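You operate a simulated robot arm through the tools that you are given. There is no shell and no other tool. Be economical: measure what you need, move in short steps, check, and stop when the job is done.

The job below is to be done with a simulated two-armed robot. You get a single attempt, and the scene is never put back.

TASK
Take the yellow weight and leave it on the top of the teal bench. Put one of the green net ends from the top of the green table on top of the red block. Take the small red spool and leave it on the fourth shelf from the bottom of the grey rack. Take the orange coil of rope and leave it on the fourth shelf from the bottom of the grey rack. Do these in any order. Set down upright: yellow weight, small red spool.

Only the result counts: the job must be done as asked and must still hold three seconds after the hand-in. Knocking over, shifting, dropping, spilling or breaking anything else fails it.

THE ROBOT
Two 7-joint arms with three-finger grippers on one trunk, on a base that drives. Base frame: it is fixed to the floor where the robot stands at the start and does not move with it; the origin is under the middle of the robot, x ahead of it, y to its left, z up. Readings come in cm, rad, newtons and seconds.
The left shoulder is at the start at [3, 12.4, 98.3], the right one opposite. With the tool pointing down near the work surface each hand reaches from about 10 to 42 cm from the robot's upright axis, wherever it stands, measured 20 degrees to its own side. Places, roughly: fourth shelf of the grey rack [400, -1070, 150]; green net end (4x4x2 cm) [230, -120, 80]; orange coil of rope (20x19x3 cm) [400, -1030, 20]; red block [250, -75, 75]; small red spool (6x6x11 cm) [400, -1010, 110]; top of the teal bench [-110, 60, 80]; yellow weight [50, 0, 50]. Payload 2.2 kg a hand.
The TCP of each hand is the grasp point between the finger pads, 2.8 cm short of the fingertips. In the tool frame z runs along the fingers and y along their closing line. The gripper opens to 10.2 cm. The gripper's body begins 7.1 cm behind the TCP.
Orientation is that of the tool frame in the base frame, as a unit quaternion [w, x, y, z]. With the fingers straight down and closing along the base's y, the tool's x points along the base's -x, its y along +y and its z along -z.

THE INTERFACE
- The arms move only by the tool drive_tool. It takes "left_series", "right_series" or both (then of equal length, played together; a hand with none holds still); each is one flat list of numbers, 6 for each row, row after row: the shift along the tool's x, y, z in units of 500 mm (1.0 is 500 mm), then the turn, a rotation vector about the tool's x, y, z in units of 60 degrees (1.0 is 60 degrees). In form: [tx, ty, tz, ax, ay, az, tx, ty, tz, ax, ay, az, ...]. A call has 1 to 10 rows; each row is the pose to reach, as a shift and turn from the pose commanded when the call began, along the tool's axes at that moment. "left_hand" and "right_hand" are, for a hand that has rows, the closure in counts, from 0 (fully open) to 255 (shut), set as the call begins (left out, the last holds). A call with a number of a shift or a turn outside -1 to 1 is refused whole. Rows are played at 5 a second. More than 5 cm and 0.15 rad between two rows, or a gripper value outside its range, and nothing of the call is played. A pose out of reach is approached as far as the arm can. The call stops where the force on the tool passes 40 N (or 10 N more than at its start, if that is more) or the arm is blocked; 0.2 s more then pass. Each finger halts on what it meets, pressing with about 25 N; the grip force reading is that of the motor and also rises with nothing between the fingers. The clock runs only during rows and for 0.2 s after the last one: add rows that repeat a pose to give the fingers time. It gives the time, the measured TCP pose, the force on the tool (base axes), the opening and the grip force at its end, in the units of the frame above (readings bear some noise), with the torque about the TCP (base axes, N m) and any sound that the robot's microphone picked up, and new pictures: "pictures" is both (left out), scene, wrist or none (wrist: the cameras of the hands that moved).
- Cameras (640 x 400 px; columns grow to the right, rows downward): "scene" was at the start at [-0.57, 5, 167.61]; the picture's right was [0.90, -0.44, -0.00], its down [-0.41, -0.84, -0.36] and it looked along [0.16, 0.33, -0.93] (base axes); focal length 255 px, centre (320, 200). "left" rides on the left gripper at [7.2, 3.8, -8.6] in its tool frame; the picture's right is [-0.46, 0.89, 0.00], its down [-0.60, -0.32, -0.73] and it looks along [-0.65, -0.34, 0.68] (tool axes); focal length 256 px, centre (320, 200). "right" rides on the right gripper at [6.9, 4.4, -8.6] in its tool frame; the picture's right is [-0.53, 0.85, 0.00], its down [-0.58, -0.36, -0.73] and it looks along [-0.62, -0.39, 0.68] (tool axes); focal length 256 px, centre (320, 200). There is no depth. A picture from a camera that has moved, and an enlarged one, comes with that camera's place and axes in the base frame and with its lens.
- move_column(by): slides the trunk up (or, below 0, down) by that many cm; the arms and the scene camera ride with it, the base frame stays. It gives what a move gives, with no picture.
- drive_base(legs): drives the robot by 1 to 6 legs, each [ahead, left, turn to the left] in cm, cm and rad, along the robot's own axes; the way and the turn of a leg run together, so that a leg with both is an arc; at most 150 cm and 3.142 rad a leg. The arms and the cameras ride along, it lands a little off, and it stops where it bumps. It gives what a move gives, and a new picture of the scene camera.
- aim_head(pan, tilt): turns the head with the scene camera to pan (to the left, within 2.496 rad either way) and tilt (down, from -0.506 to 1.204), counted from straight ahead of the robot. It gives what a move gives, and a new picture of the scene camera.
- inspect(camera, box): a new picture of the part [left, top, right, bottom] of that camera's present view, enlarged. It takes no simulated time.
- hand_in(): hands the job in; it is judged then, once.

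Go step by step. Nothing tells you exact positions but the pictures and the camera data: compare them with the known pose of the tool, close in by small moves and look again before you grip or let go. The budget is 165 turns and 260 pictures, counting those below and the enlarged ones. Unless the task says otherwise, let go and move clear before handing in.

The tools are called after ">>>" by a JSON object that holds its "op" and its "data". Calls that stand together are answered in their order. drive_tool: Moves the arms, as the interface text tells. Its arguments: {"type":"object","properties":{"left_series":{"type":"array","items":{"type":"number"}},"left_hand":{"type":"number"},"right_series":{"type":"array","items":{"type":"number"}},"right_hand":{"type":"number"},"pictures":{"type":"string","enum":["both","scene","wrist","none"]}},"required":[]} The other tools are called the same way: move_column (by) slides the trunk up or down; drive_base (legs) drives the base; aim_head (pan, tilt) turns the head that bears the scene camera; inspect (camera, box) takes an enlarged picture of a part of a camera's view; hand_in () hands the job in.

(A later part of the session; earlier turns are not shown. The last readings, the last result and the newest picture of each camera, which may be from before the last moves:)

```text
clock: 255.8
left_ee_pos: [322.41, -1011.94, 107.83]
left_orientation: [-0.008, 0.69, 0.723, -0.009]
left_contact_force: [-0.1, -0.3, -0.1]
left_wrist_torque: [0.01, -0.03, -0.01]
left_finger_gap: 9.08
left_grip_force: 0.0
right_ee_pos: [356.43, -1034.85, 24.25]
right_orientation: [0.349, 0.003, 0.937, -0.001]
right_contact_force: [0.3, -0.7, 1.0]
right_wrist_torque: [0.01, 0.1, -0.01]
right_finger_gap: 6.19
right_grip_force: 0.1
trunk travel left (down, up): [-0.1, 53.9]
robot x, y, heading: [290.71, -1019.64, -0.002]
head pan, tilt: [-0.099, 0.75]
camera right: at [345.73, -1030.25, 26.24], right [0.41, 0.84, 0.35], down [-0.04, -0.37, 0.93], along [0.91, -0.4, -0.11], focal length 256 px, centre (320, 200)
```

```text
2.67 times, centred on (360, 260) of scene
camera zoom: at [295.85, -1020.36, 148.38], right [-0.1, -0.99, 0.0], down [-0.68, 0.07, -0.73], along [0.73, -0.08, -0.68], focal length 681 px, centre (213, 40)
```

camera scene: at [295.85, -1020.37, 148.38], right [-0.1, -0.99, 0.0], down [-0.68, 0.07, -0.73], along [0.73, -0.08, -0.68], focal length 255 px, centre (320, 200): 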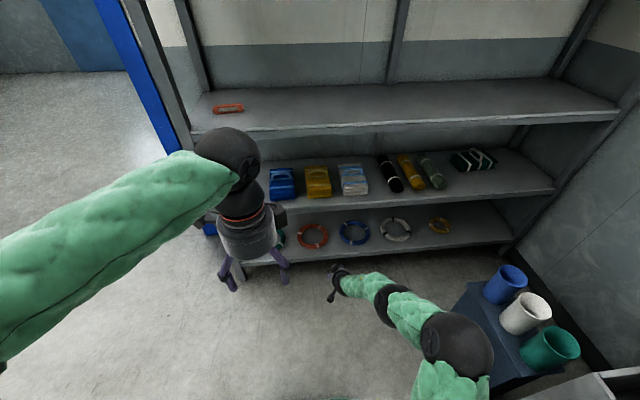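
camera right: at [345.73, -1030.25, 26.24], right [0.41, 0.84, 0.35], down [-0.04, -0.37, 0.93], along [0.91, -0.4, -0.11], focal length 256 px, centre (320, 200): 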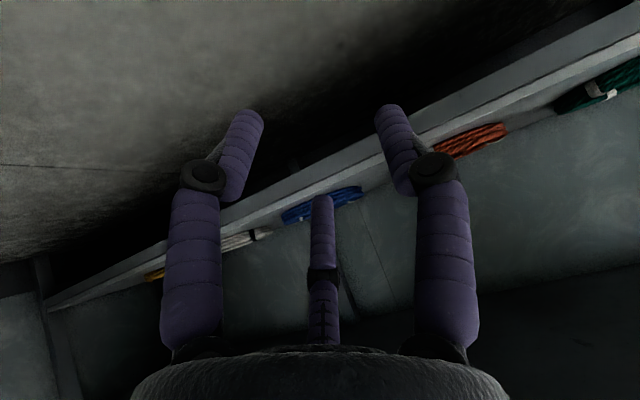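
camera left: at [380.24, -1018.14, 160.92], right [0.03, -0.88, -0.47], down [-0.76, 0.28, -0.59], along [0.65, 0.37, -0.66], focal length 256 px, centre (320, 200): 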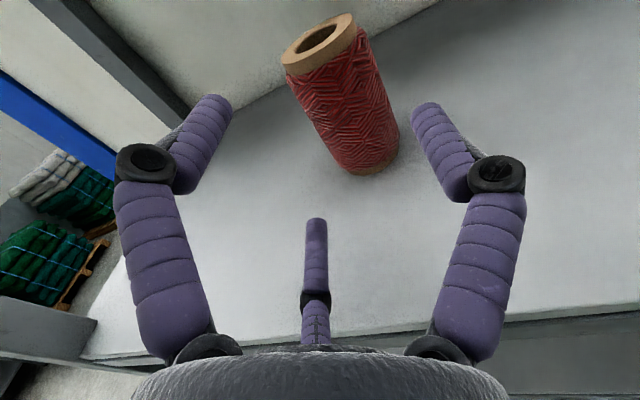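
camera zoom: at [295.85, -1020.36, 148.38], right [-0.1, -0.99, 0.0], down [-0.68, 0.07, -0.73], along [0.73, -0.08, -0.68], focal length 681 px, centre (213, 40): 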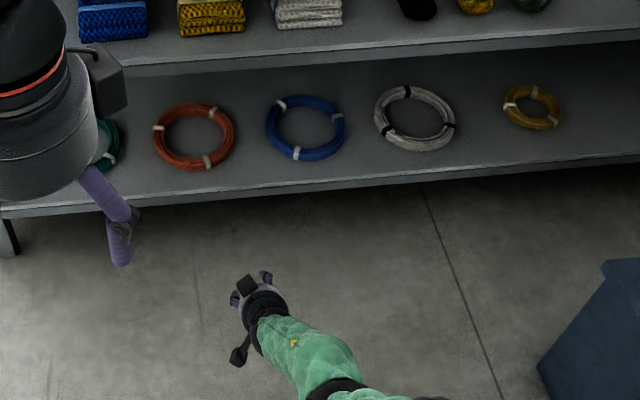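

Coil ≈ (399.5, -1026.3, 20), right rim at y ≈ -1034.7. A steeper tool (about 20° tilt) will keep the tips level; rotate now and check it is reachable.

>>> {"op": "drive_tool", "data": {"right_series": [0, 0, 0, 0, 0.09, 0, 0, 0, 0, 0, 0.18, 0, 0, 0, 0, 0, 0.27, 0, 0, 0, 0, 0, 0.36, 0], "right_hand": 95, "pictures": "wrist"}}

```text
clock: 256.8
left_ee_pos: [322.39, -1012.01, 107.9]
left_orientation: [-0.009, 0.689, 0.724, -0.009]
left_contact_force: [0.3, -0.5, 0.4]
left_wrist_torque: [-0.05, -0.03, -0.01]
left_finger_gap: 9.07
left_grip_force: 0.1
right_ee_pos: [356.49, -1035.24, 24.24]
right_orientation: [0.186, 0.005, 0.982, -0.012]
right_contact_force: [-0.1, 0.0, -0.3]
right_wrist_torque: [-0.01, 0.01, 0.01]
right_finger_gap: 6.41
right_grip_force: 0.0
right hand out of reach, approached as far as the arm can: row 4
trunk travel left (down, up): [-0.1, 53.9]
robot x, y, heading: [291.05, -1019.81, -0.004]
head pan, tilt: [-0.099, 0.75]
camera right: at [347.07, -1030.45, 29.56], right [0.51, 0.84, 0.18], down [0.26, -0.35, 0.9], along [0.82, -0.41, -0.4], focal length 256 px, centre (320, 200)
```

right: 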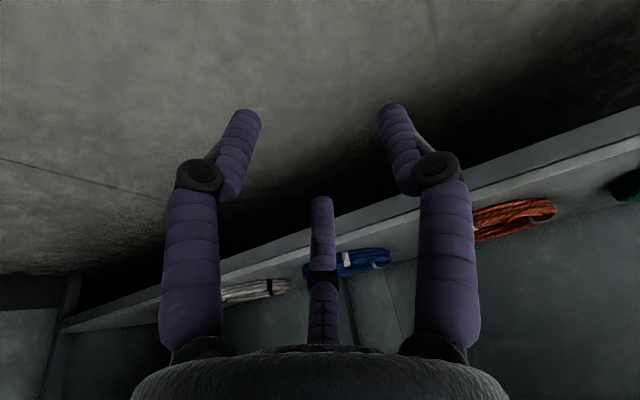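

Got ~21° tilt. Raise to z 28 and drive 36 cm ahead so the hand enters above the bottom shelf.

>>> {"op": "drive_tool", "data": {"right_series": [-0.014, 0, -0.035, 0, 0, 0, -0.028, 0, -0.07, 0, 0, 0], "pictures": "none"}}

>>> {"op": "drive_base", "data": {"legs": [[30, 0, 0]]}}

>>> {"op": "drive_tool", "data": {"right_series": [0, 0, 0, 0, 0, 0], "pictures": "wrist"}}

>>> {"op": "aim_head", "data": {"pan": -0.25, "tilt": 1.0}}

```text
clock: 257.4
left_ee_pos: [322.36, -1012.01, 107.96]
left_orientation: [-0.009, 0.69, 0.724, -0.007]
left_contact_force: [-0.8, -0.3, -0.4]
left_wrist_torque: [0.03, 0.03, -0.03]
left_finger_gap: 9.08
left_grip_force: 0.1
right_ee_pos: [356.58, -1035.19, 27.87]
right_orientation: [0.166, 0.001, 0.986, 0.0]
right_contact_force: [-0.5, 0.9, -1.7]
right_wrist_torque: [0.02, -0.07, -0.01]
right_finger_gap: 6.4
right_grip_force: 0.1
trunk travel left (down, up): [-0.1, 53.9]
robot x, y, heading: [290.95, -1019.45, -0.005]
head pan, tilt: [-0.099, 0.75]
```

```text
clock: 259.4
left_ee_pos: [352.24, -1012.48, 107.87]
left_orientation: [-0.009, 0.692, 0.721, -0.007]
left_contact_force: [-0.3, -0.3, -0.3]
left_wrist_torque: [-0.02, 0.05, 0.0]
left_finger_gap: 9.09
left_grip_force: 0.2
right_ee_pos: [386.37, -1035.87, 27.97]
right_orientation: [0.166, 0.005, 0.986, 0.0]
right_contact_force: [0.6, -0.1, -0.8]
right_wrist_torque: [0.01, -0.01, -0.01]
right_finger_gap: 6.38
right_grip_force: 0.1
trunk travel left (down, up): [-0.1, 53.9]
robot x, y, heading: [320.37, -1019.29, -0.012]
head pan, tilt: [-0.099, 0.75]
camera scene: at [325.68, -1020.61, 148.38], right [-0.11, -0.99, 0.0], down [-0.68, 0.07, -0.73], along [0.73, -0.08, -0.68], focal length 255 px, centre (320, 200)
```

scene: 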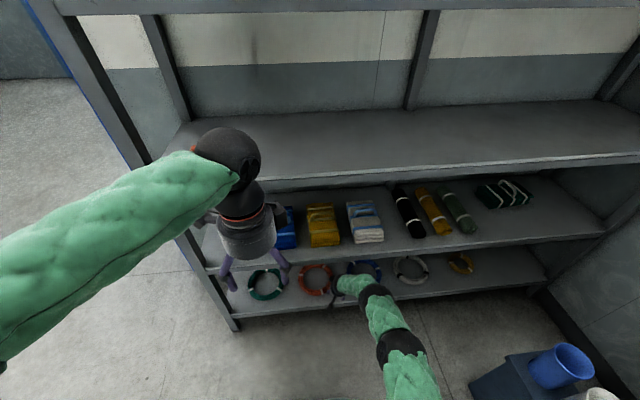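

```text
clock: 259.8
left_ee_pos: [352.28, -1012.37, 107.85]
left_orientation: [-0.008, 0.692, 0.722, -0.008]
left_contact_force: [0.6, 0.3, -0.3]
left_wrist_torque: [-0.02, 0.02, -0.03]
left_finger_gap: 9.1
left_grip_force: 0.1
right_ee_pos: [386.4, -1035.76, 27.97]
right_orientation: [0.166, 0.004, 0.986, 0.0]
right_contact_force: [-1.1, -0.5, 0.1]
right_wrist_torque: [-0.02, 0.01, 0.03]
right_finger_gap: 6.39
right_grip_force: 0.2
trunk travel left (down, up): [-0.1, 53.9]
robot x, y, heading: [319.92, -1019.85, -0.011]
head pan, tilt: [-0.099, 0.75]
camera right: at [377.17, -1031.26, 33.8], right [0.51, 0.84, 0.18], down [0.3, -0.37, 0.88], along [0.8, -0.4, -0.44], focal length 256 px, centre (320, 200)
```

right: 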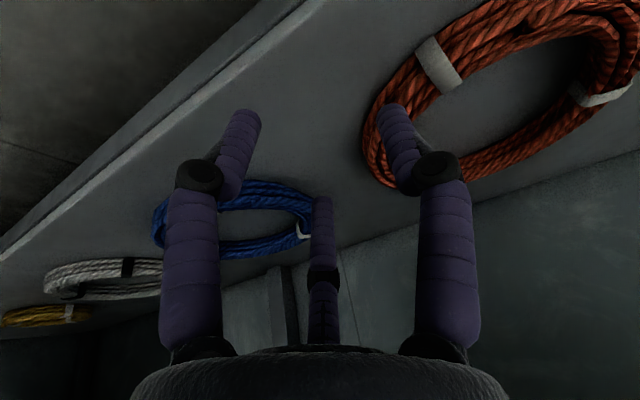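

```text
clock: 260.6
left_ee_pos: [352.22, -1012.2, 107.92]
left_orientation: [-0.009, 0.692, 0.722, -0.008]
left_contact_force: [0.5, -0.4, -0.1]
left_wrist_torque: [-0.01, -0.02, 0.01]
left_finger_gap: 9.07
left_grip_force: 0.0
right_ee_pos: [386.32, -1035.84, 28.01]
right_orientation: [0.166, 0.006, 0.986, 0.0]
right_contact_force: [0.7, -0.2, -0.6]
right_wrist_torque: [-0.03, 0.02, 0.03]
right_finger_gap: 6.39
right_grip_force: 0.1
trunk travel left (down, up): [-0.1, 53.9]
robot x, y, heading: [320.78, -1019.9, -0.01]
head pan, tilt: [-0.25, 1.0]
camera scene: at [324.14, -1021.49, 146.47], right [-0.26, -0.97, 0.0], down [-0.81, 0.22, -0.54], along [0.52, -0.14, -0.84], focal length 255 px, centre (320, 200)
```

scene: 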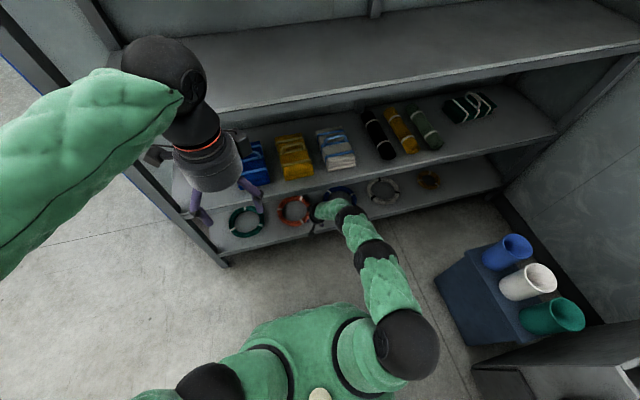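

Ring's right rim tube ≈ (399, -1034.7). Drive 12 cm further in, staying above it.

>>> {"op": "drive_base", "data": {"legs": [[12.3, 0.2, 0.01]]}}

>>> {"op": "drive_tool", "data": {"right_series": [0, 0, 0, 0, 0, 0], "pictures": "wrist"}}

>>> {"op": "inspect", "data": {"camera": "scene", "box": [220, 180, 420, 320]}}

```text
clock: 261.8
left_ee_pos: [361.77, -1012.69, 108.56]
left_orientation: [-0.003, 0.695, 0.719, -0.002]
left_contact_force: [-1.5, 0.7, 0.1]
left_wrist_torque: [-0.04, -0.06, 0.02]
left_finger_gap: 9.09
left_grip_force: 0.0
right_ee_pos: [391.01, -1033.97, 24.58]
right_orientation: [0.126, -0.002, 0.992, 0.013]
right_contact_force: [-5.6, 0.7, 9.3]
right_wrist_torque: [0.43, 0.12, 0.29]
right_finger_gap: 6.78
right_grip_force: 2.3
trunk travel left (down, up): [-0.1, 53.9]
robot x, y, heading: [331.51, -1019.85, -0.017]
head pan, tilt: [-0.25, 1.0]
camera scene: at [332.87, -1021.7, 146.52], right [-0.26, -0.96, -0.01], down [-0.8, 0.22, -0.55], along [0.54, -0.14, -0.83], focal length 255 px, centre (320, 200)
```

scene: 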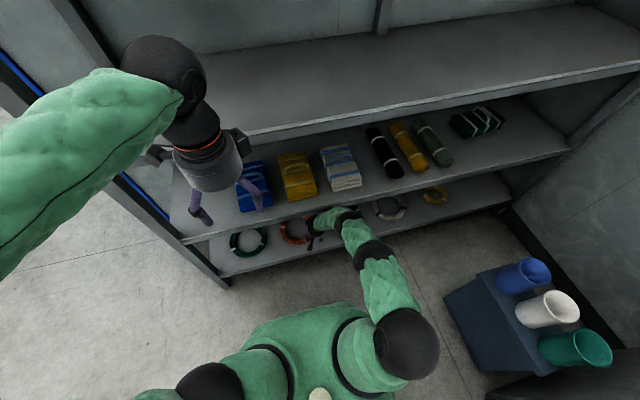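

```text
clock: 262.1
left_ee_pos: [362.92, -1012.89, 108.0]
left_orientation: [-0.006, 0.696, 0.718, -0.007]
left_contact_force: [-0.5, 0.2, 0.8]
left_wrist_torque: [0.0, -0.02, 0.0]
left_finger_gap: 9.06
left_grip_force: 0.1
right_ee_pos: [391.06, -1033.76, 23.81]
right_orientation: [0.121, -0.004, 0.992, 0.017]
right_contact_force: [0.4, 10.8, 20.9]
right_wrist_torque: [0.94, 0.0, -0.1]
right_finger_gap: 8.24
right_grip_force: 11.4
trunk travel left (down, up): [-0.1, 53.9]
robot x, y, heading: [331.21, -1020.1, -0.017]
head pan, tilt: [-0.25, 1.0]
stopped in row 1 (right hand): the force on the tool passed its limit at 69 N (the readings are from after the stop); the commanded pose is now the measured one
camera right: at [382.32, -1029.6, 30.68], right [0.51, 0.85, 0.16], down [0.39, -0.39, 0.84], along [0.77, -0.37, -0.53], focal length 256 px, centre (320, 200)
```

right: 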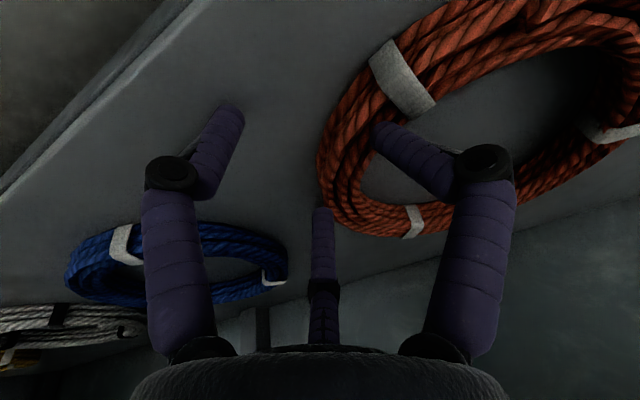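

```text
2.86 times, centred on (320, 250) of scene
camera zoom: at [334.61, -1021.7, 146.46], right [-0.27, -0.96, 0.0], down [-0.81, 0.22, -0.54], along [0.52, -0.14, -0.84], focal length 729 px, centre (320, 57)
```

zoom: 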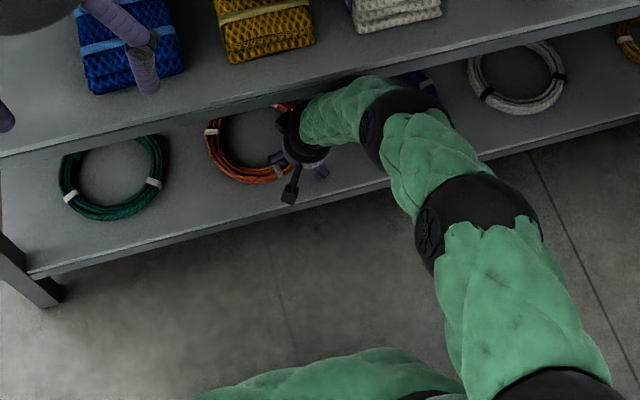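

The forearm met the second shelf's lip. I'll ease back 6 cm and re-plan: steeper reach is blocked, so I'll hook the ring with closed fingers and draw it towards the shelf front.

>>> {"op": "drive_base", "data": {"legs": [[-6, 0, 0]]}}

>>> {"op": "drive_tool", "data": {"right_series": [0, 0, 0, 0, 0, 0], "pictures": "both"}}

```text
clock: 263.0
left_ee_pos: [357.13, -1012.81, 107.99]
left_orientation: [-0.006, 0.696, 0.718, -0.007]
left_contact_force: [-0.6, 0.1, 0.4]
left_wrist_torque: [0.02, 0.01, 0.02]
left_finger_gap: 9.06
left_grip_force: 0.1
right_ee_pos: [385.41, -1033.98, 23.94]
right_orientation: [0.122, -0.001, 0.992, 0.015]
right_contact_force: [1.6, -4.6, 15.4]
right_wrist_torque: [-0.29, -0.47, -0.38]
right_finger_gap: 7.14
right_grip_force: 2.1
trunk travel left (down, up): [-0.1, 53.9]
robot x, y, heading: [325.29, -1019.83, -0.016]
head pan, tilt: [-0.25, 1.0]
camera scene: at [328.89, -1021.57, 146.48], right [-0.27, -0.96, 0.0], down [-0.81, 0.22, -0.54], along [0.52, -0.14, -0.84], focal length 255 px, centre (320, 200)
```

scene: 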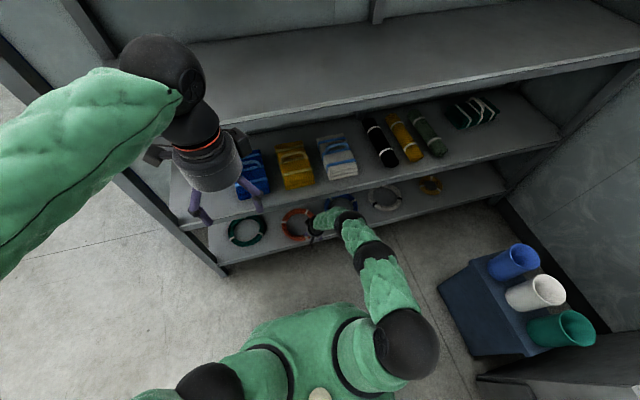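

```text
clock: 263.4
left_ee_pos: [357.19, -1012.6, 108.02]
left_orientation: [-0.006, 0.696, 0.718, -0.008]
left_contact_force: [0.4, 0.1, 0.6]
left_wrist_torque: [-0.02, 0.02, -0.02]
left_finger_gap: 9.08
left_grip_force: 0.0
right_ee_pos: [385.81, -1034.11, 24.1]
right_orientation: [0.124, -0.001, 0.992, 0.014]
right_contact_force: [2.9, -7.1, 14.1]
right_wrist_torque: [-0.34, -0.55, -0.16]
right_finger_gap: 6.57
right_grip_force: 13.8
trunk travel left (down, up): [-0.1, 53.9]
robot x, y, heading: [325.2, -1019.82, -0.016]
head pan, tilt: [-0.25, 1.0]
camera scene: at [328.99, -1021.55, 146.47], right [-0.27, -0.96, 0.0], down [-0.81, 0.22, -0.54], along [0.52, -0.14, -0.84], focal length 255 px, centre (320, 200)
camera right: at [377.04, -1029.88, 30.86], right [0.51, 0.84, 0.15], down [0.38, -0.39, 0.84], along [0.77, -0.37, -0.52], focal length 256 px, centre (320, 200)
```

scene: 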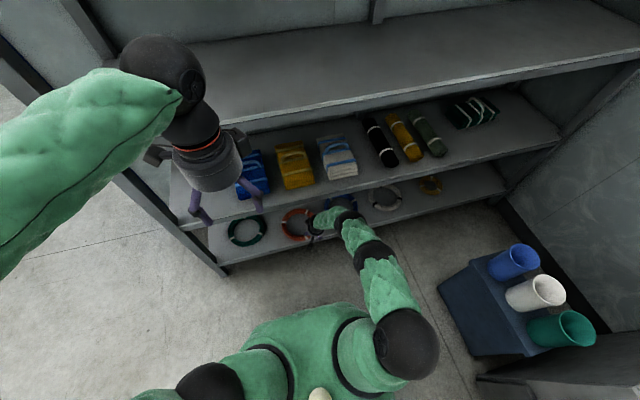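
right: 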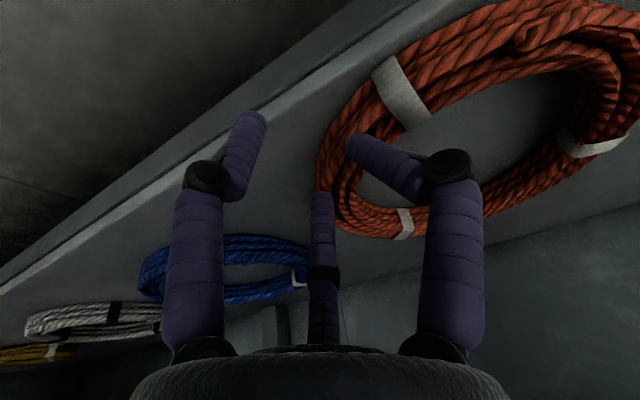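

The thumb hooked the ring and drew it forward ~5 cm. Let me look closely.

>>> {"op": "inspect", "data": {"camera": "scene", "box": [210, 190, 370, 280]}}

```text
4.00 times, centred on (290, 235) of scene
camera zoom: at [328.99, -1021.55, 146.47], right [-0.27, -0.96, 0.0], down [-0.81, 0.22, -0.54], along [0.52, -0.14, -0.84], focal length 1021 px, centre (440, 60)
```

zoom: 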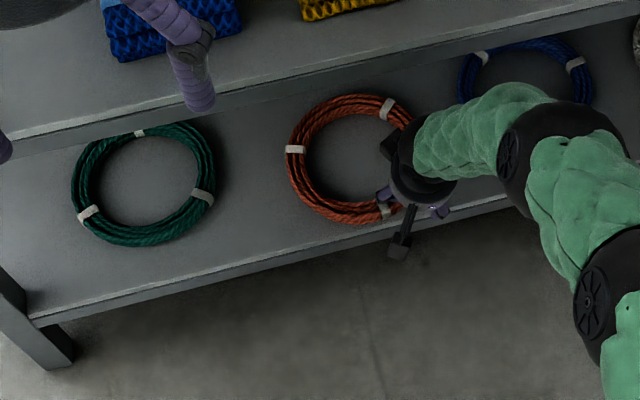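

Ring centre is now ≈ (395, -1026.6), front tube at x ≈ 386; shelf edge at 384. One more small drag, then lift out and reorient the hand vertical with the closing line along x.

>>> {"op": "drive_base", "data": {"legs": [[-3, 0, 0]]}}

>>> {"op": "drive_tool", "data": {"right_series": [-0.005, 0, -0.02, 0, 0, 0, -0.01, 0, -0.05, 0, 0, 0, -0.02, 0, -0.08, 0, 0, 0, -0.03, 0, -0.12, 0, 0, 0], "pictures": "wrist"}}

>>> {"op": "inspect", "data": {"camera": "scene", "box": [210, 190, 370, 280]}}

```text
clock: 264.3
left_ee_pos: [354.06, -1012.66, 108.02]
left_orientation: [-0.008, 0.695, 0.719, -0.008]
left_contact_force: [-1.1, 0.1, -0.5]
left_wrist_torque: [0.0, -0.05, -0.04]
left_finger_gap: 9.12
left_grip_force: 0.1
right_ee_pos: [382.39, -1033.83, 23.86]
right_orientation: [0.121, -0.002, 0.993, 0.015]
right_contact_force: [0.2, -0.5, -0.2]
right_wrist_torque: [0.02, -0.01, 0.01]
right_finger_gap: 6.4
right_grip_force: 0.1
trunk travel left (down, up): [-0.1, 53.9]
robot x, y, heading: [322.52, -1019.86, -0.02]
head pan, tilt: [-0.25, 1.0]
camera scene: at [325.99, -1021.52, 146.47], right [-0.27, -0.96, 0.0], down [-0.81, 0.22, -0.54], along [0.52, -0.14, -0.84], focal length 255 px, centre (320, 200)
```

scene: 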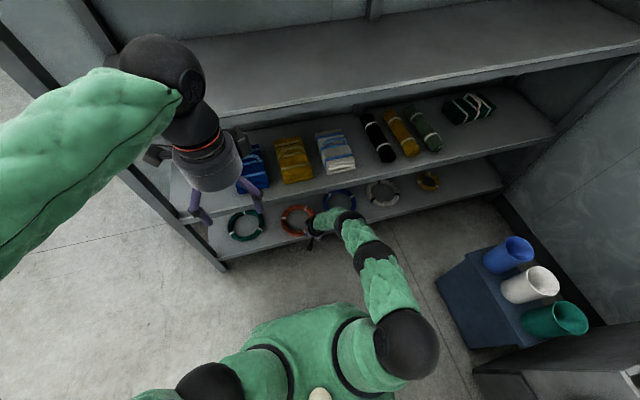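

```text
clock: 265.3
left_ee_pos: [354.14, -1012.64, 107.92]
left_orientation: [-0.006, 0.696, 0.718, -0.008]
left_contact_force: [0.0, -0.5, 0.8]
left_wrist_torque: [0.01, -0.01, -0.02]
left_finger_gap: 9.08
left_grip_force: 0.0
right_ee_pos: [382.38, -1034.02, 29.78]
right_orientation: [0.12, -0.001, 0.993, 0.014]
right_contact_force: [-0.6, -0.1, 0.1]
right_wrist_torque: [0.01, 0.02, -0.01]
right_finger_gap: 6.42
right_grip_force: 0.0
trunk travel left (down, up): [-0.1, 53.9]
robot x, y, heading: [322.59, -1019.71, -0.014]
head pan, tilt: [-0.25, 1.0]
camera right: at [373.7, -1029.93, 36.77], right [0.51, 0.85, 0.15], down [0.39, -0.39, 0.84], along [0.77, -0.37, -0.53], focal length 256 px, centre (320, 200)
```

right: 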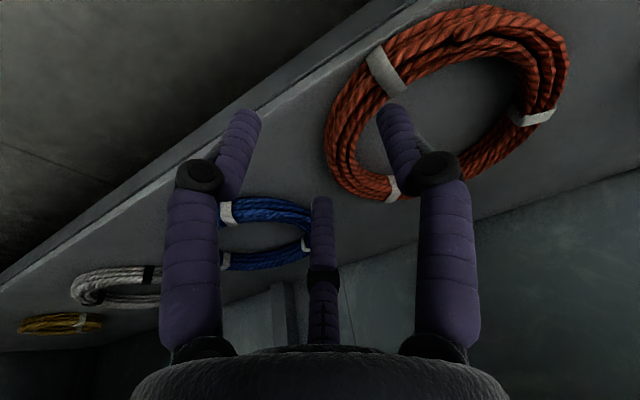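

```text
4.00 times, centred on (290, 235) of scene
camera zoom: at [326.04, -1021.52, 146.47], right [-0.27, -0.96, 0.0], down [-0.81, 0.22, -0.54], along [0.52, -0.14, -0.84], focal length 1021 px, centre (440, 60)
```

zoom: 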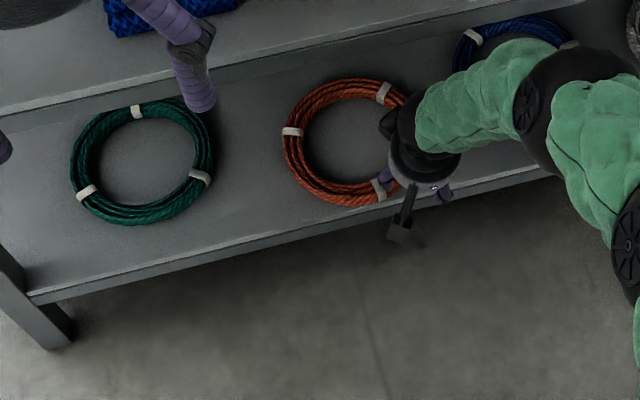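

The ring stayed at (394.7, -1026.6), front tube at x ≈ 386, which the hand can reach. I'll back out 12 cm and yaw the right tool 90°.

>>> {"op": "drive_base", "data": {"legs": [[-14, 0, 0.014]]}}

>>> {"op": "drive_tool", "data": {"right_series": [0, 0, 0, 0, 0, 0.12, 0, 0, 0, 0, 0, 0.24, 0, 0, 0, 0, 0, 0.36, 0, 0, 0, 0, 0, 0.48, 0, 0, 0, 0, 0, 0.6, 0, 0, 0, 0, 0, 0.72, 0, 0, 0, 0, 0, 0.84, 0, 0, 0, 0, 0, 0.96], "pictures": "wrist"}}

```text
clock: 266.6
left_ee_pos: [340.01, -1012.05, 107.93]
left_orientation: [-0.007, 0.691, 0.723, -0.007]
left_contact_force: [-0.2, 0.5, -0.6]
left_wrist_torque: [0.01, -0.01, 0.05]
left_finger_gap: 9.08
left_grip_force: 0.0
right_ee_pos: [368.6, -1033.18, 29.93]
right_orientation: [0.121, -0.008, 0.992, 0.016]
right_contact_force: [0.0, 0.2, 0.3]
right_wrist_torque: [-0.01, 0.01, 0.0]
right_finger_gap: 6.42
right_grip_force: 0.0
trunk travel left (down, up): [-0.1, 53.9]
robot x, y, heading: [308.36, -1020.01, -0.005]
head pan, tilt: [-0.25, 1.0]
camera scene: at [311.99, -1021.3, 146.47], right [-0.25, -0.97, 0.0], down [-0.81, 0.21, -0.54], along [0.52, -0.14, -0.84], focal length 255 px, centre (320, 200)
```

scene: 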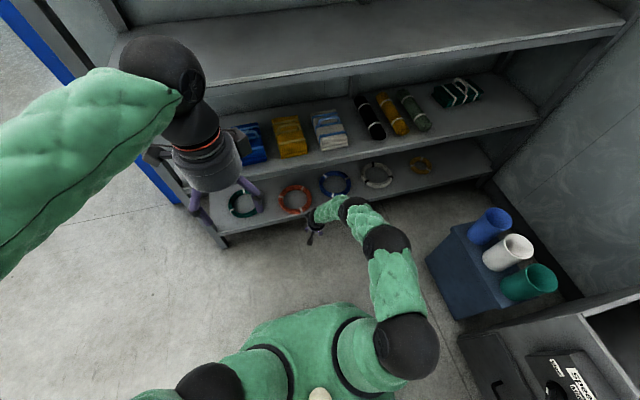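

```text
clock: 268.4
left_ee_pos: [340.16, -1012.05, 108.03]
left_orientation: [-0.007, 0.691, 0.723, -0.008]
left_contact_force: [-1.0, -0.6, -0.6]
left_wrist_torque: [0.02, -0.05, 0.01]
left_finger_gap: 9.06
left_grip_force: 0.0
right_ee_pos: [368.52, -1033.26, 29.83]
right_orientation: [0.098, 0.472, 0.873, 0.073]
right_contact_force: [-0.2, 0.3, 0.2]
right_wrist_torque: [0.01, -0.02, 0.01]
right_finger_gap: 6.39
right_grip_force: 0.1
trunk travel left (down, up): [-0.1, 53.9]
robot x, y, heading: [308.59, -1019.46, -0.004]
head pan, tilt: [-0.25, 1.0]
camera right: at [366.46, -1025.23, 38.52], right [0.97, 0.01, 0.24], down [-0.16, -0.71, 0.69], along [0.18, -0.71, -0.68], focal length 256 px, centre (320, 200)
```

right: 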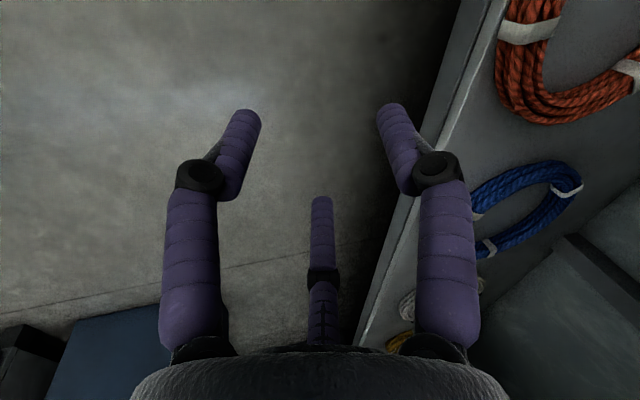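

Reachable. Finish the yaw and shift to y = -1026.6.

>>> {"op": "drive_tool", "data": {"right_series": [0, 0, 0, 0, 0, 0.135, 0, 0, 0, 0, 0, 0.27, 0, 0, 0, 0, 0, 0.405, 0, 0, 0, 0, 0, 0.54], "pictures": "none"}}

>>> {"op": "drive_tool", "data": {"right_series": [0.045, 0, 0, 0, 0, 0, 0.09, 0, 0, 0, 0, 0, 0.133, 0, 0, 0, 0, 0], "pictures": "wrist"}}

```text
clock: 269.4
left_ee_pos: [339.99, -1012.0, 108.07]
left_orientation: [-0.006, 0.691, 0.723, -0.008]
left_contact_force: [-0.7, 0.3, 1.1]
left_wrist_torque: [-0.02, -0.01, -0.05]
left_finger_gap: 9.08
left_grip_force: 0.0
right_ee_pos: [368.59, -1033.11, 29.87]
right_orientation: [0.074, 0.696, 0.707, 0.096]
right_contact_force: [0.6, -0.4, 0.5]
right_wrist_torque: [0.01, -0.02, 0.03]
right_finger_gap: 6.43
right_grip_force: 0.0
trunk travel left (down, up): [-0.1, 53.9]
robot x, y, heading: [308.54, -1019.43, -0.003]
head pan, tilt: [-0.25, 1.0]
```

```text
clock: 270.2
left_ee_pos: [340.01, -1011.97, 107.96]
left_orientation: [-0.007, 0.691, 0.723, -0.008]
left_contact_force: [-0.8, -0.8, -0.1]
left_wrist_torque: [-0.01, 0.01, 0.02]
left_finger_gap: 9.06
left_grip_force: 0.0
right_ee_pos: [368.52, -1026.4, 30.14]
right_orientation: [0.074, 0.695, 0.708, 0.096]
right_contact_force: [0.8, -0.1, 0.7]
right_wrist_torque: [0.01, -0.03, 0.0]
right_finger_gap: 6.4
right_grip_force: 0.0
trunk travel left (down, up): [-0.1, 53.9]
robot x, y, heading: [308.0, -1019.54, -0.002]
head pan, tilt: [-0.25, 1.0]
camera right: at [370.62, -1019.62, 39.81], right [0.83, -0.52, 0.19], down [-0.52, -0.61, 0.61], along [-0.2, -0.6, -0.77], focal length 256 px, centre (320, 200)
```

right: 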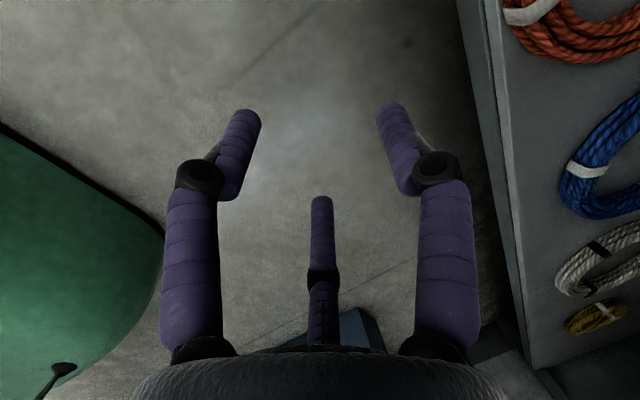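

Good. Drive 15.4 cm ahead so the thumb is over the hole and the other fingers in front of the rim.

>>> {"op": "drive_base", "data": {"legs": [[15.4, 0, 0]]}}

>>> {"op": "drive_tool", "data": {"right_series": [0, 0, 0, 0, 0, 0], "pictures": "wrist"}}

>>> {"op": "inspect", "data": {"camera": "scene", "box": [210, 190, 370, 280]}}

```text
clock: 271.6
left_ee_pos: [355.79, -1012.02, 108.01]
left_orientation: [-0.007, 0.69, 0.724, -0.008]
left_contact_force: [0.4, -0.2, -0.9]
left_wrist_torque: [0.02, -0.01, -0.01]
left_finger_gap: 9.06
left_grip_force: 0.1
right_ee_pos: [384.24, -1026.07, 30.15]
right_orientation: [0.073, 0.695, 0.709, 0.096]
right_contact_force: [-0.9, -0.6, 0.0]
right_wrist_torque: [-0.04, 0.05, 0.0]
right_finger_gap: 6.4
right_grip_force: 0.0
trunk travel left (down, up): [-0.1, 53.9]
robot x, y, heading: [324.49, -1019.55, 0.001]
head pan, tilt: [-0.25, 1.0]
camera scene: at [327.84, -1021.35, 146.46], right [-0.25, -0.97, 0.0], down [-0.82, 0.21, -0.54], along [0.52, -0.13, -0.84], focal length 255 px, centre (320, 200)
```

scene: 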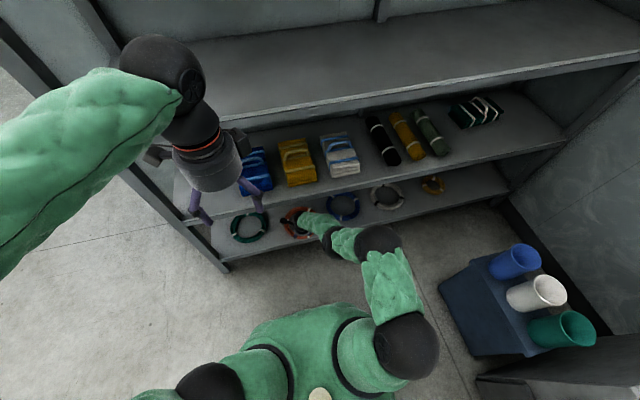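

```text
clock: 272.0
left_ee_pos: [355.75, -1012.01, 108.1]
left_orientation: [-0.007, 0.689, 0.724, -0.009]
left_contact_force: [0.1, 0.2, 0.6]
left_wrist_torque: [-0.01, -0.03, 0.0]
left_finger_gap: 9.09
left_grip_force: 0.1
right_ee_pos: [384.23, -1026.2, 30.13]
right_orientation: [0.074, 0.695, 0.709, 0.097]
right_contact_force: [-0.7, 0.3, 0.9]
right_wrist_torque: [-0.01, -0.01, 0.02]
right_finger_gap: 6.38
right_grip_force: 0.1
trunk travel left (down, up): [-0.1, 53.9]
robot x, y, heading: [324.29, -1019.5, -0.003]
head pan, tilt: [-0.25, 1.0]
camera right: at [386.32, -1019.46, 39.8], right [0.83, -0.52, 0.19], down [-0.51, -0.61, 0.61], along [-0.2, -0.6, -0.77], focal length 256 px, centre (320, 200)
```

right: 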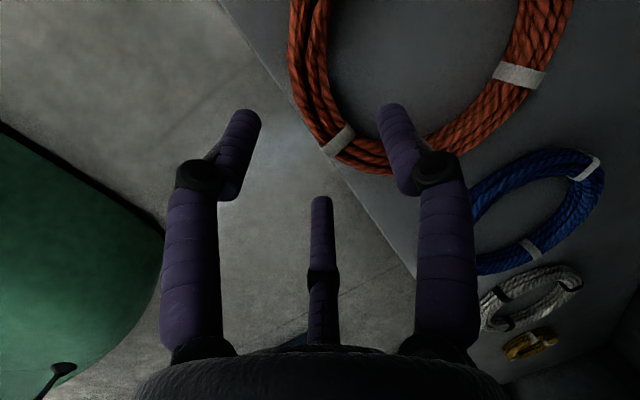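

```text
4.00 times, centred on (290, 235) of scene
camera zoom: at [327.77, -1021.35, 146.47], right [-0.25, -0.97, 0.0], down [-0.82, 0.21, -0.54], along [0.52, -0.13, -0.84], focal length 1021 px, centre (440, 60)
```

zoom: 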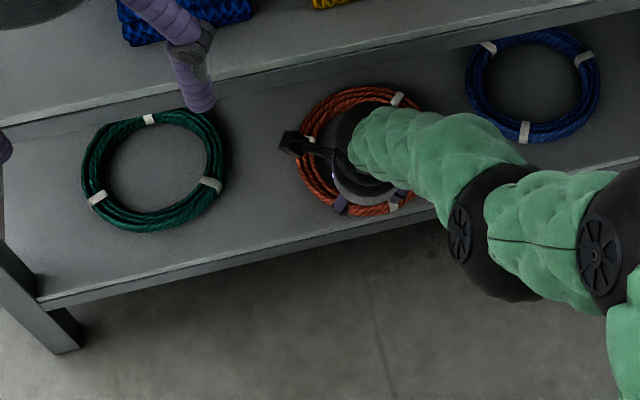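

The rim passes between the fingers. Lower ~7.5 cm (nudging 0.4 cm in), in steps.

>>> {"op": "drive_tool", "data": {"right_series": [-0.001, -0.002, 0.032, 0, 0, 0, -0.002, -0.01, 0.065, 0, 0, 0, -0.003, -0.018, 0.1, 0, 0, 0, -0.004, -0.024, 0.13, 0, 0, 0], "pictures": "wrist"}}

>>> {"op": "inspect", "data": {"camera": "right", "box": [200, 20, 480, 240]}}

```text
clock: 273.0
left_ee_pos: [355.93, -1011.97, 107.96]
left_orientation: [-0.006, 0.69, 0.724, -0.008]
left_contact_force: [0.0, -0.1, -0.2]
left_wrist_torque: [0.01, 0.01, -0.02]
left_finger_gap: 9.07
left_grip_force: 0.2
right_ee_pos: [384.5, -1026.26, 23.55]
right_orientation: [0.075, 0.694, 0.709, 0.097]
right_contact_force: [0.2, -0.6, -0.2]
right_wrist_torque: [0.0, 0.01, 0.01]
right_finger_gap: 6.41
right_grip_force: 0.1
trunk travel left (down, up): [-0.1, 53.9]
robot x, y, heading: [324.2, -1019.75, 0.0]
head pan, tilt: [-0.25, 1.0]
camera right: at [386.69, -1019.57, 33.22], right [0.83, -0.52, 0.19], down [-0.51, -0.61, 0.61], along [-0.2, -0.6, -0.77], focal length 256 px, centre (320, 200)
```

right: 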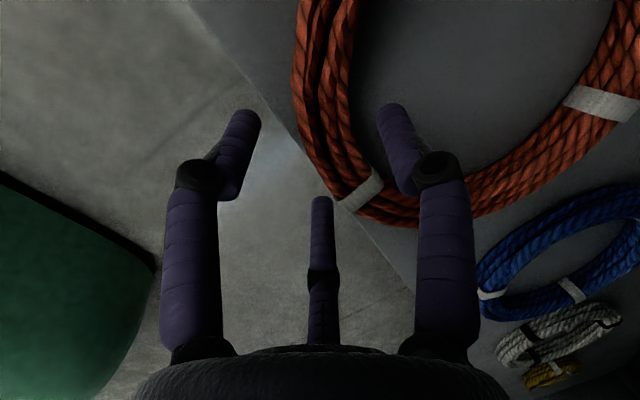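

```text
1.82 times, centred on (340, 130) of right
camera zoom: at [386.69, -1019.57, 33.22], right [0.83, -0.52, 0.19], down [-0.51, -0.61, 0.61], along [-0.2, -0.6, -0.77], focal length 465 px, centre (284, 327)
```

zoom: 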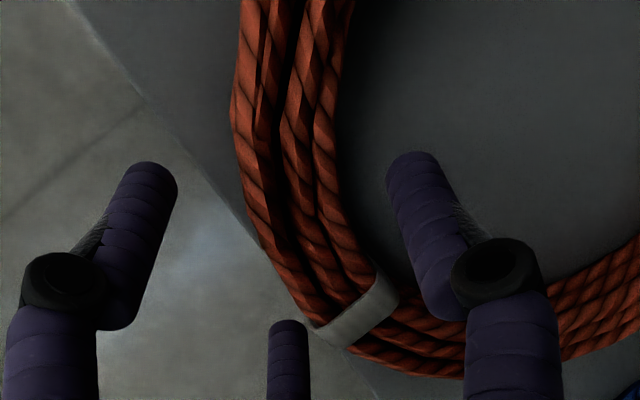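

Exactly straddling. Lower another 1.2 cm, then close.

>>> {"op": "drive_tool", "data": {"right_series": [0, -0.003, 0.012, 0, 0, 0, -0.001, -0.006, 0.024, 0, 0, 0], "pictures": "none"}}

>>> {"op": "drive_tool", "data": {"right_series": [0, 0, 0, 0, 0, 0, 0, 0, 0, 0, 0, 0, 0, 0, 0, 0, 0, 0, 0, 0, 0, 0, 0, 0], "right_hand": 255, "pictures": "wrist"}}

```text
clock: 273.6
left_ee_pos: [355.82, -1012.11, 107.9]
left_orientation: [-0.007, 0.689, 0.724, -0.008]
left_contact_force: [-0.3, 0.3, -0.5]
left_wrist_torque: [0.0, -0.01, -0.03]
left_finger_gap: 9.07
left_grip_force: 0.0
right_ee_pos: [384.5, -1026.26, 22.28]
right_orientation: [0.075, 0.695, 0.709, 0.096]
right_contact_force: [1.1, -0.6, 0.8]
right_wrist_torque: [0.02, 0.01, -0.01]
right_finger_gap: 6.41
right_grip_force: 0.2
trunk travel left (down, up): [-0.1, 53.9]
robot x, y, heading: [324.09, -1020.0, -0.005]
head pan, tilt: [-0.25, 1.0]
```

```text
clock: 274.2
left_ee_pos: [355.69, -1012.23, 107.9]
left_orientation: [-0.006, 0.69, 0.723, -0.007]
left_contact_force: [0.7, 0.2, -0.3]
left_wrist_torque: [0.02, 0.01, 0.04]
left_finger_gap: 9.1
left_grip_force: 0.1
right_ee_pos: [384.14, -1026.62, 22.21]
right_orientation: [0.071, 0.696, 0.708, 0.093]
right_contact_force: [-10.8, -0.7, 15.0]
right_wrist_torque: [-0.07, 0.04, -0.45]
right_finger_gap: 3.61
right_grip_force: 24.6
trunk travel left (down, up): [-0.1, 53.9]
robot x, y, heading: [324.14, -1019.74, -0.002]
head pan, tilt: [-0.25, 1.0]
stopped in row 3 (right hand): the force on the tool passed its limit at 42 N (the readings are from after the stop); the commanded pose is now the measured one
camera right: at [386.36, -1019.8, 31.8], right [0.83, -0.52, 0.18], down [-0.51, -0.6, 0.61], along [-0.21, -0.6, -0.77], focal length 256 px, centre (320, 200)
```

right: 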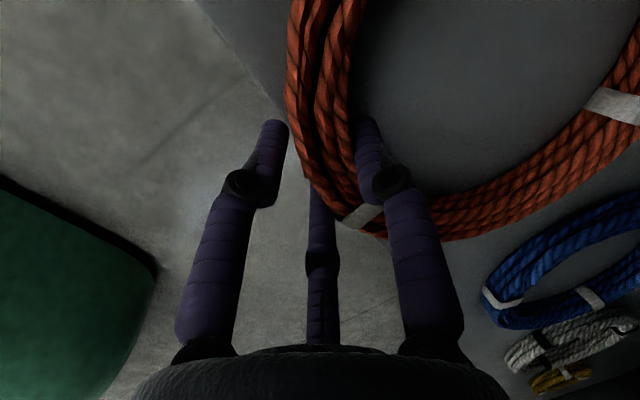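

The rim is gripped (gap 3.6). Lift 3 cm and look.

>>> {"op": "drive_tool", "data": {"right_series": [0, 0.003, -0.01, 0, 0, 0, 0.001, 0.007, -0.03, 0, 0, 0, 0.002, 0.014, -0.058, 0, 0, 0, 0.002, 0.014, -0.058, 0, 0, 0], "pictures": "wrist"}}

>>> {"op": "inspect", "data": {"camera": "scene", "box": [210, 190, 370, 280]}}

```text
clock: 275.2
left_ee_pos: [355.6, -1011.97, 107.98]
left_orientation: [-0.007, 0.69, 0.724, -0.008]
left_contact_force: [-0.7, 0.7, 0.2]
left_wrist_torque: [-0.03, -0.01, 0.01]
left_finger_gap: 9.08
left_grip_force: 0.0
right_ee_pos: [384.12, -1026.58, 25.02]
right_orientation: [0.071, 0.697, 0.708, 0.092]
right_contact_force: [0.2, 0.3, -3.6]
right_wrist_torque: [-0.01, 0.37, 0.0]
right_finger_gap: 3.25
right_grip_force: 25.2
trunk travel left (down, up): [-0.1, 53.9]
robot x, y, heading: [324.16, -1019.87, -0.002]
head pan, tilt: [-0.25, 1.0]
camera right: at [386.35, -1019.81, 34.61], right [0.83, -0.52, 0.18], down [-0.51, -0.6, 0.61], along [-0.21, -0.6, -0.77], focal length 256 px, centre (320, 200)
```

right: 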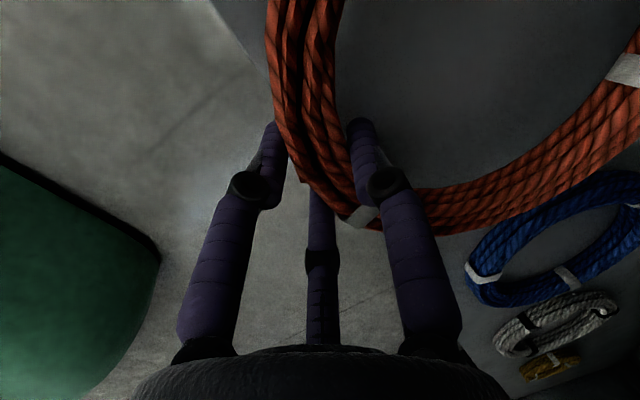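

```text
4.00 times, centred on (290, 235) of scene
camera zoom: at [327.75, -1021.4, 146.46], right [-0.25, -0.97, 0.0], down [-0.81, 0.21, -0.54], along [0.52, -0.14, -0.84], focal length 1021 px, centre (440, 60)
```

zoom: 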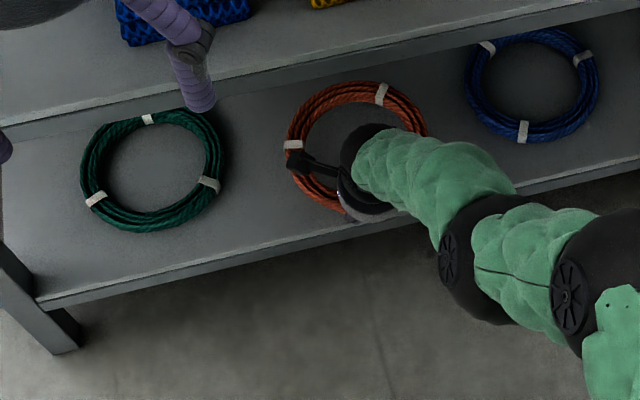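

The coil is held level (3.6 N). Back out 36 cm, raise the trunk fully.

>>> {"op": "drive_base", "data": {"legs": [[-37, 0, 0]]}}

>>> {"op": "move_column", "data": {"by": 40}}

>>> {"op": "move_column", "data": {"by": 13.7}}

>>> {"op": "aim_head", "data": {"pan": -0.1, "tilt": 0.8}}

```text
clock: 277.6
left_ee_pos: [318.63, -1011.84, 108.07]
left_orientation: [-0.007, 0.689, 0.725, -0.009]
left_contact_force: [0.4, -0.1, -0.5]
left_wrist_torque: [-0.02, -0.06, 0.01]
left_finger_gap: 9.09
left_grip_force: 0.0
right_ee_pos: [346.95, -1026.29, 25.12]
right_orientation: [0.071, 0.695, 0.709, 0.093]
right_contact_force: [0.5, 0.0, -3.9]
right_wrist_torque: [0.01, 0.35, -0.01]
right_finger_gap: 3.23
right_grip_force: 25.0
trunk travel left (down, up): [-0.1, 53.9]
robot x, y, heading: [286.78, -1019.54, -0.0]
head pan, tilt: [-0.25, 1.0]
camera scene: at [290.62, -1021.32, 146.47], right [-0.25, -0.97, 0.0], down [-0.82, 0.21, -0.54], along [0.52, -0.13, -0.84], focal length 255 px, centre (320, 200)
```

scene: 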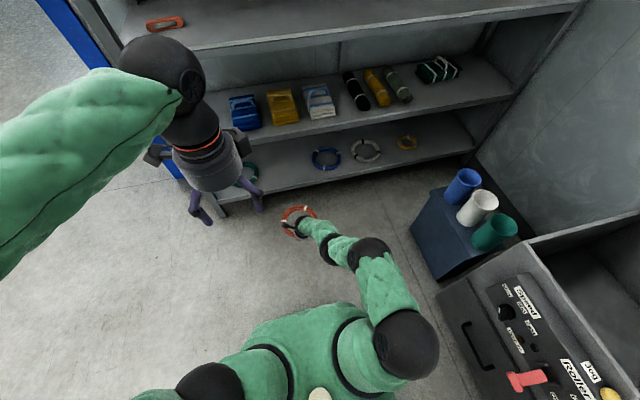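

```text
clock: 281.4
left_ee_pos: [318.64, -1011.84, 148.0]
left_orientation: [-0.007, 0.688, 0.725, -0.009]
left_contact_force: [-0.9, 0.3, -0.3]
left_wrist_torque: [-0.02, 0.01, -0.01]
left_finger_gap: 9.08
left_grip_force: 0.0
right_ee_pos: [347.06, -1026.34, 65.0]
right_orientation: [0.071, 0.696, 0.709, 0.092]
right_contact_force: [-0.4, -0.1, -4.1]
right_wrist_torque: [0.01, 0.37, 0.0]
right_finger_gap: 3.2
right_grip_force: 25.3
trunk travel left (down, up): [-40.1, 13.9]
robot x, y, heading: [286.71, -1019.73, 0.002]
head pan, tilt: [-0.25, 1.0]
```

```text
clock: 283.1
left_ee_pos: [318.69, -1011.91, 161.64]
left_orientation: [-0.006, 0.689, 0.725, -0.008]
left_contact_force: [0.0, 0.2, 0.7]
left_wrist_torque: [0.04, 0.03, -0.01]
left_finger_gap: 9.05
left_grip_force: 0.1
right_ee_pos: [346.9, -1026.37, 78.73]
right_orientation: [0.07, 0.696, 0.709, 0.092]
right_contact_force: [0.8, -0.4, -4.0]
right_wrist_torque: [0.03, 0.36, 0.01]
right_finger_gap: 3.21
right_grip_force: 24.7
trunk travel left (down, up): [-53.8, 0.2]
robot x, y, heading: [287.05, -1019.5, -0.001]
head pan, tilt: [-0.25, 1.0]
```

```text
clock: 283.8
left_ee_pos: [318.68, -1011.92, 161.66]
left_orientation: [-0.007, 0.689, 0.725, -0.008]
left_contact_force: [-0.5, 0.5, -0.2]
left_wrist_torque: [0.02, 0.02, 0.01]
left_finger_gap: 9.08
left_grip_force: 0.0
right_ee_pos: [347.11, -1026.34, 78.71]
right_orientation: [0.071, 0.695, 0.709, 0.092]
right_contact_force: [0.0, -0.5, -3.6]
right_wrist_torque: [0.0, 0.38, 0.0]
right_finger_gap: 3.2
right_grip_force: 24.9
trunk travel left (down, up): [-53.8, 0.2]
robot x, y, heading: [287.13, -1019.88, -0.001]
head pan, tilt: [-0.099, 0.799]
camera scene: at [291.95, -1020.41, 201.67], right [-0.1, -0.99, 0.0], down [-0.71, 0.07, -0.7], along [0.69, -0.07, -0.72], focal length 255 px, centre (320, 200)
```

scene: 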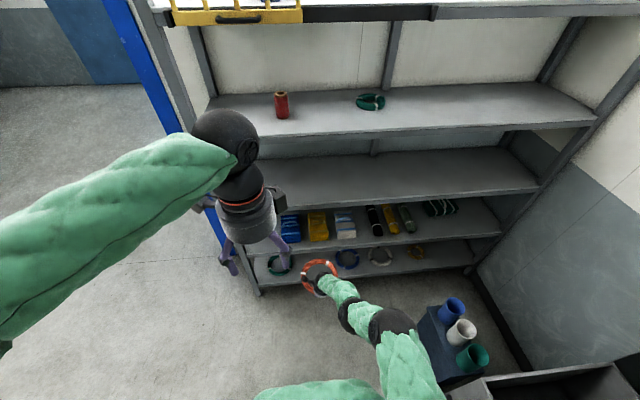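

Raise the right arm in two stages, while moving the left hand out of the way.

>>> {"op": "drive_tool", "data": {"right_series": [0.0024, 0.0206, -0.0874, 0, 0, 0, 0.0048, 0.0412, -0.1748, 0, 0, 0, 0.0072, 0.0618, -0.2622, 0, 0, 0, 0.0096, 0.0824, -0.3496, 0, 0, 0, 0.012, 0.103, -0.437, 0, 0, 0, 0.0144, 0.1236, -0.5244, 0, 0, 0, 0.0168, 0.1442, -0.6118, 0, 0, 0, 0.0192, 0.1648, -0.6992, 0, 0, 0, 0.0216, 0.1854, -0.7866, 0, 0, 0, 0.024, 0.206, -0.874, 0, 0, 0], "left_series": [0.03, 0, 0, 0, 0, 0, 0.06, 0, 0, 0, 0, 0, 0.09, 0, 0, 0, 0, 0, 0.12, 0, 0, 0, 0, 0, 0.15, 0, 0, 0, 0, 0, 0.18, 0, 0, 0, 0, 0, 0.2, 0, 0, 0, 0, 0, 0.2, 0, 0, 0, 0, 0, 0.2, 0, 0, 0, 0, 0, 0.2, 0, 0, 0, 0, 0], "pictures": "scene"}}

```text
clock: 286.0
left_ee_pos: [317.87, -1001.89, 161.69]
left_orientation: [-0.008, 0.689, 0.725, -0.009]
left_contact_force: [0.3, -0.1, 0.0]
left_wrist_torque: [0.01, -0.06, 0.01]
left_finger_gap: 9.07
left_grip_force: 0.0
right_ee_pos: [346.89, -1026.22, 123.67]
right_orientation: [0.07, 0.695, 0.71, 0.092]
right_contact_force: [-0.6, -0.6, -5.4]
right_wrist_torque: [0.01, 0.3, 0.0]
right_finger_gap: 3.16
right_grip_force: 25.1
trunk travel left (down, up): [-53.8, 0.2]
robot x, y, heading: [287.19, -1019.51, 0.001]
head pan, tilt: [-0.099, 0.799]
camera scene: at [291.78, -1020.39, 201.68], right [-0.1, -0.99, 0.0], down [-0.71, 0.07, -0.7], along [0.69, -0.07, -0.72], focal length 255 px, centre (320, 200)
```

scene: 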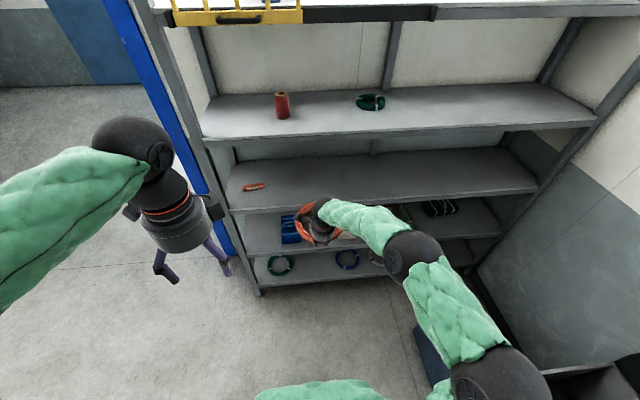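

>>> {"op": "drive_tool", "data": {"right_series": [0.0022, 0.0189, -0.08, 0, 0, 0, 0.0044, 0.0378, -0.16, 0, 0, 0, 0.0066, 0.0567, -0.24, 0, 0, 0, 0.0088, 0.0756, -0.32, 0, 0, 0, 0.011, 0.0945, -0.4, 0, 0, 0, 0.0132, 0.1134, -0.48, 0, 0, 0, 0.0154, 0.1323, -0.56, 0, 0, 0, 0.0176, 0.151, -0.64, 0, 0, 0], "pictures": "both"}}

```text
clock: 287.8
left_ee_pos: [318.11, -1001.94, 161.74]
left_orientation: [-0.007, 0.689, 0.725, -0.008]
left_contact_force: [0.7, -0.4, 0.0]
left_wrist_torque: [-0.01, -0.04, -0.01]
left_finger_gap: 9.07
left_grip_force: 0.1
right_ee_pos: [347.07, -1026.52, 156.47]
right_orientation: [0.071, 0.695, 0.71, 0.091]
right_contact_force: [0.4, 0.5, -4.5]
right_wrist_torque: [-0.01, 0.34, -0.03]
right_finger_gap: 3.1
right_grip_force: 25.0
trunk travel left (down, up): [-53.8, 0.2]
robot x, y, heading: [286.8, -1019.77, 0.001]
head pan, tilt: [-0.099, 0.799]
camera scene: at [291.89, -1020.38, 201.68], right [-0.1, -0.99, 0.0], down [-0.71, 0.07, -0.7], along [0.69, -0.07, -0.72], focal length 255 px, centre (320, 200)
camera right: at [349.3, -1019.67, 166.06], right [0.84, -0.52, 0.18], down [-0.51, -0.61, 0.61], along [-0.21, -0.6, -0.77], focal length 256 px, centre (320, 200)
```

scene: 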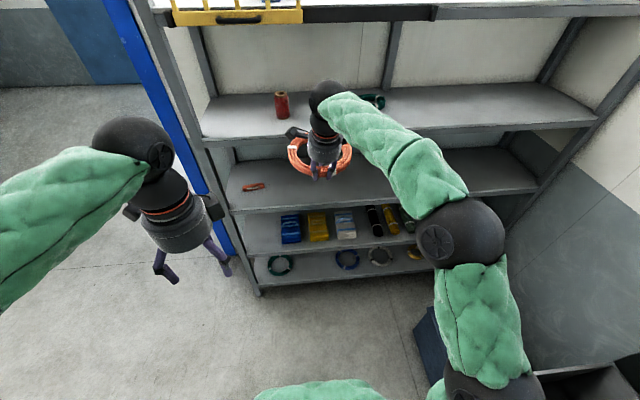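
right: 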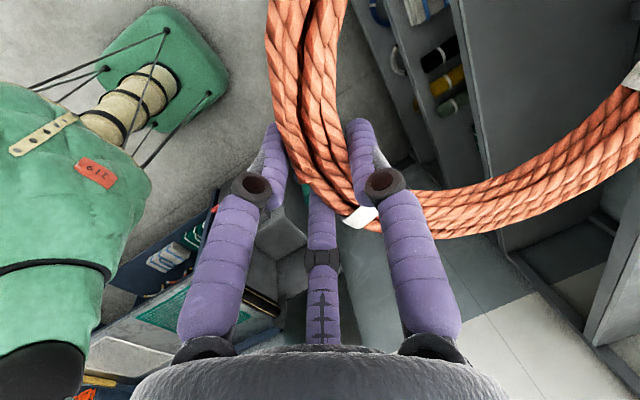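

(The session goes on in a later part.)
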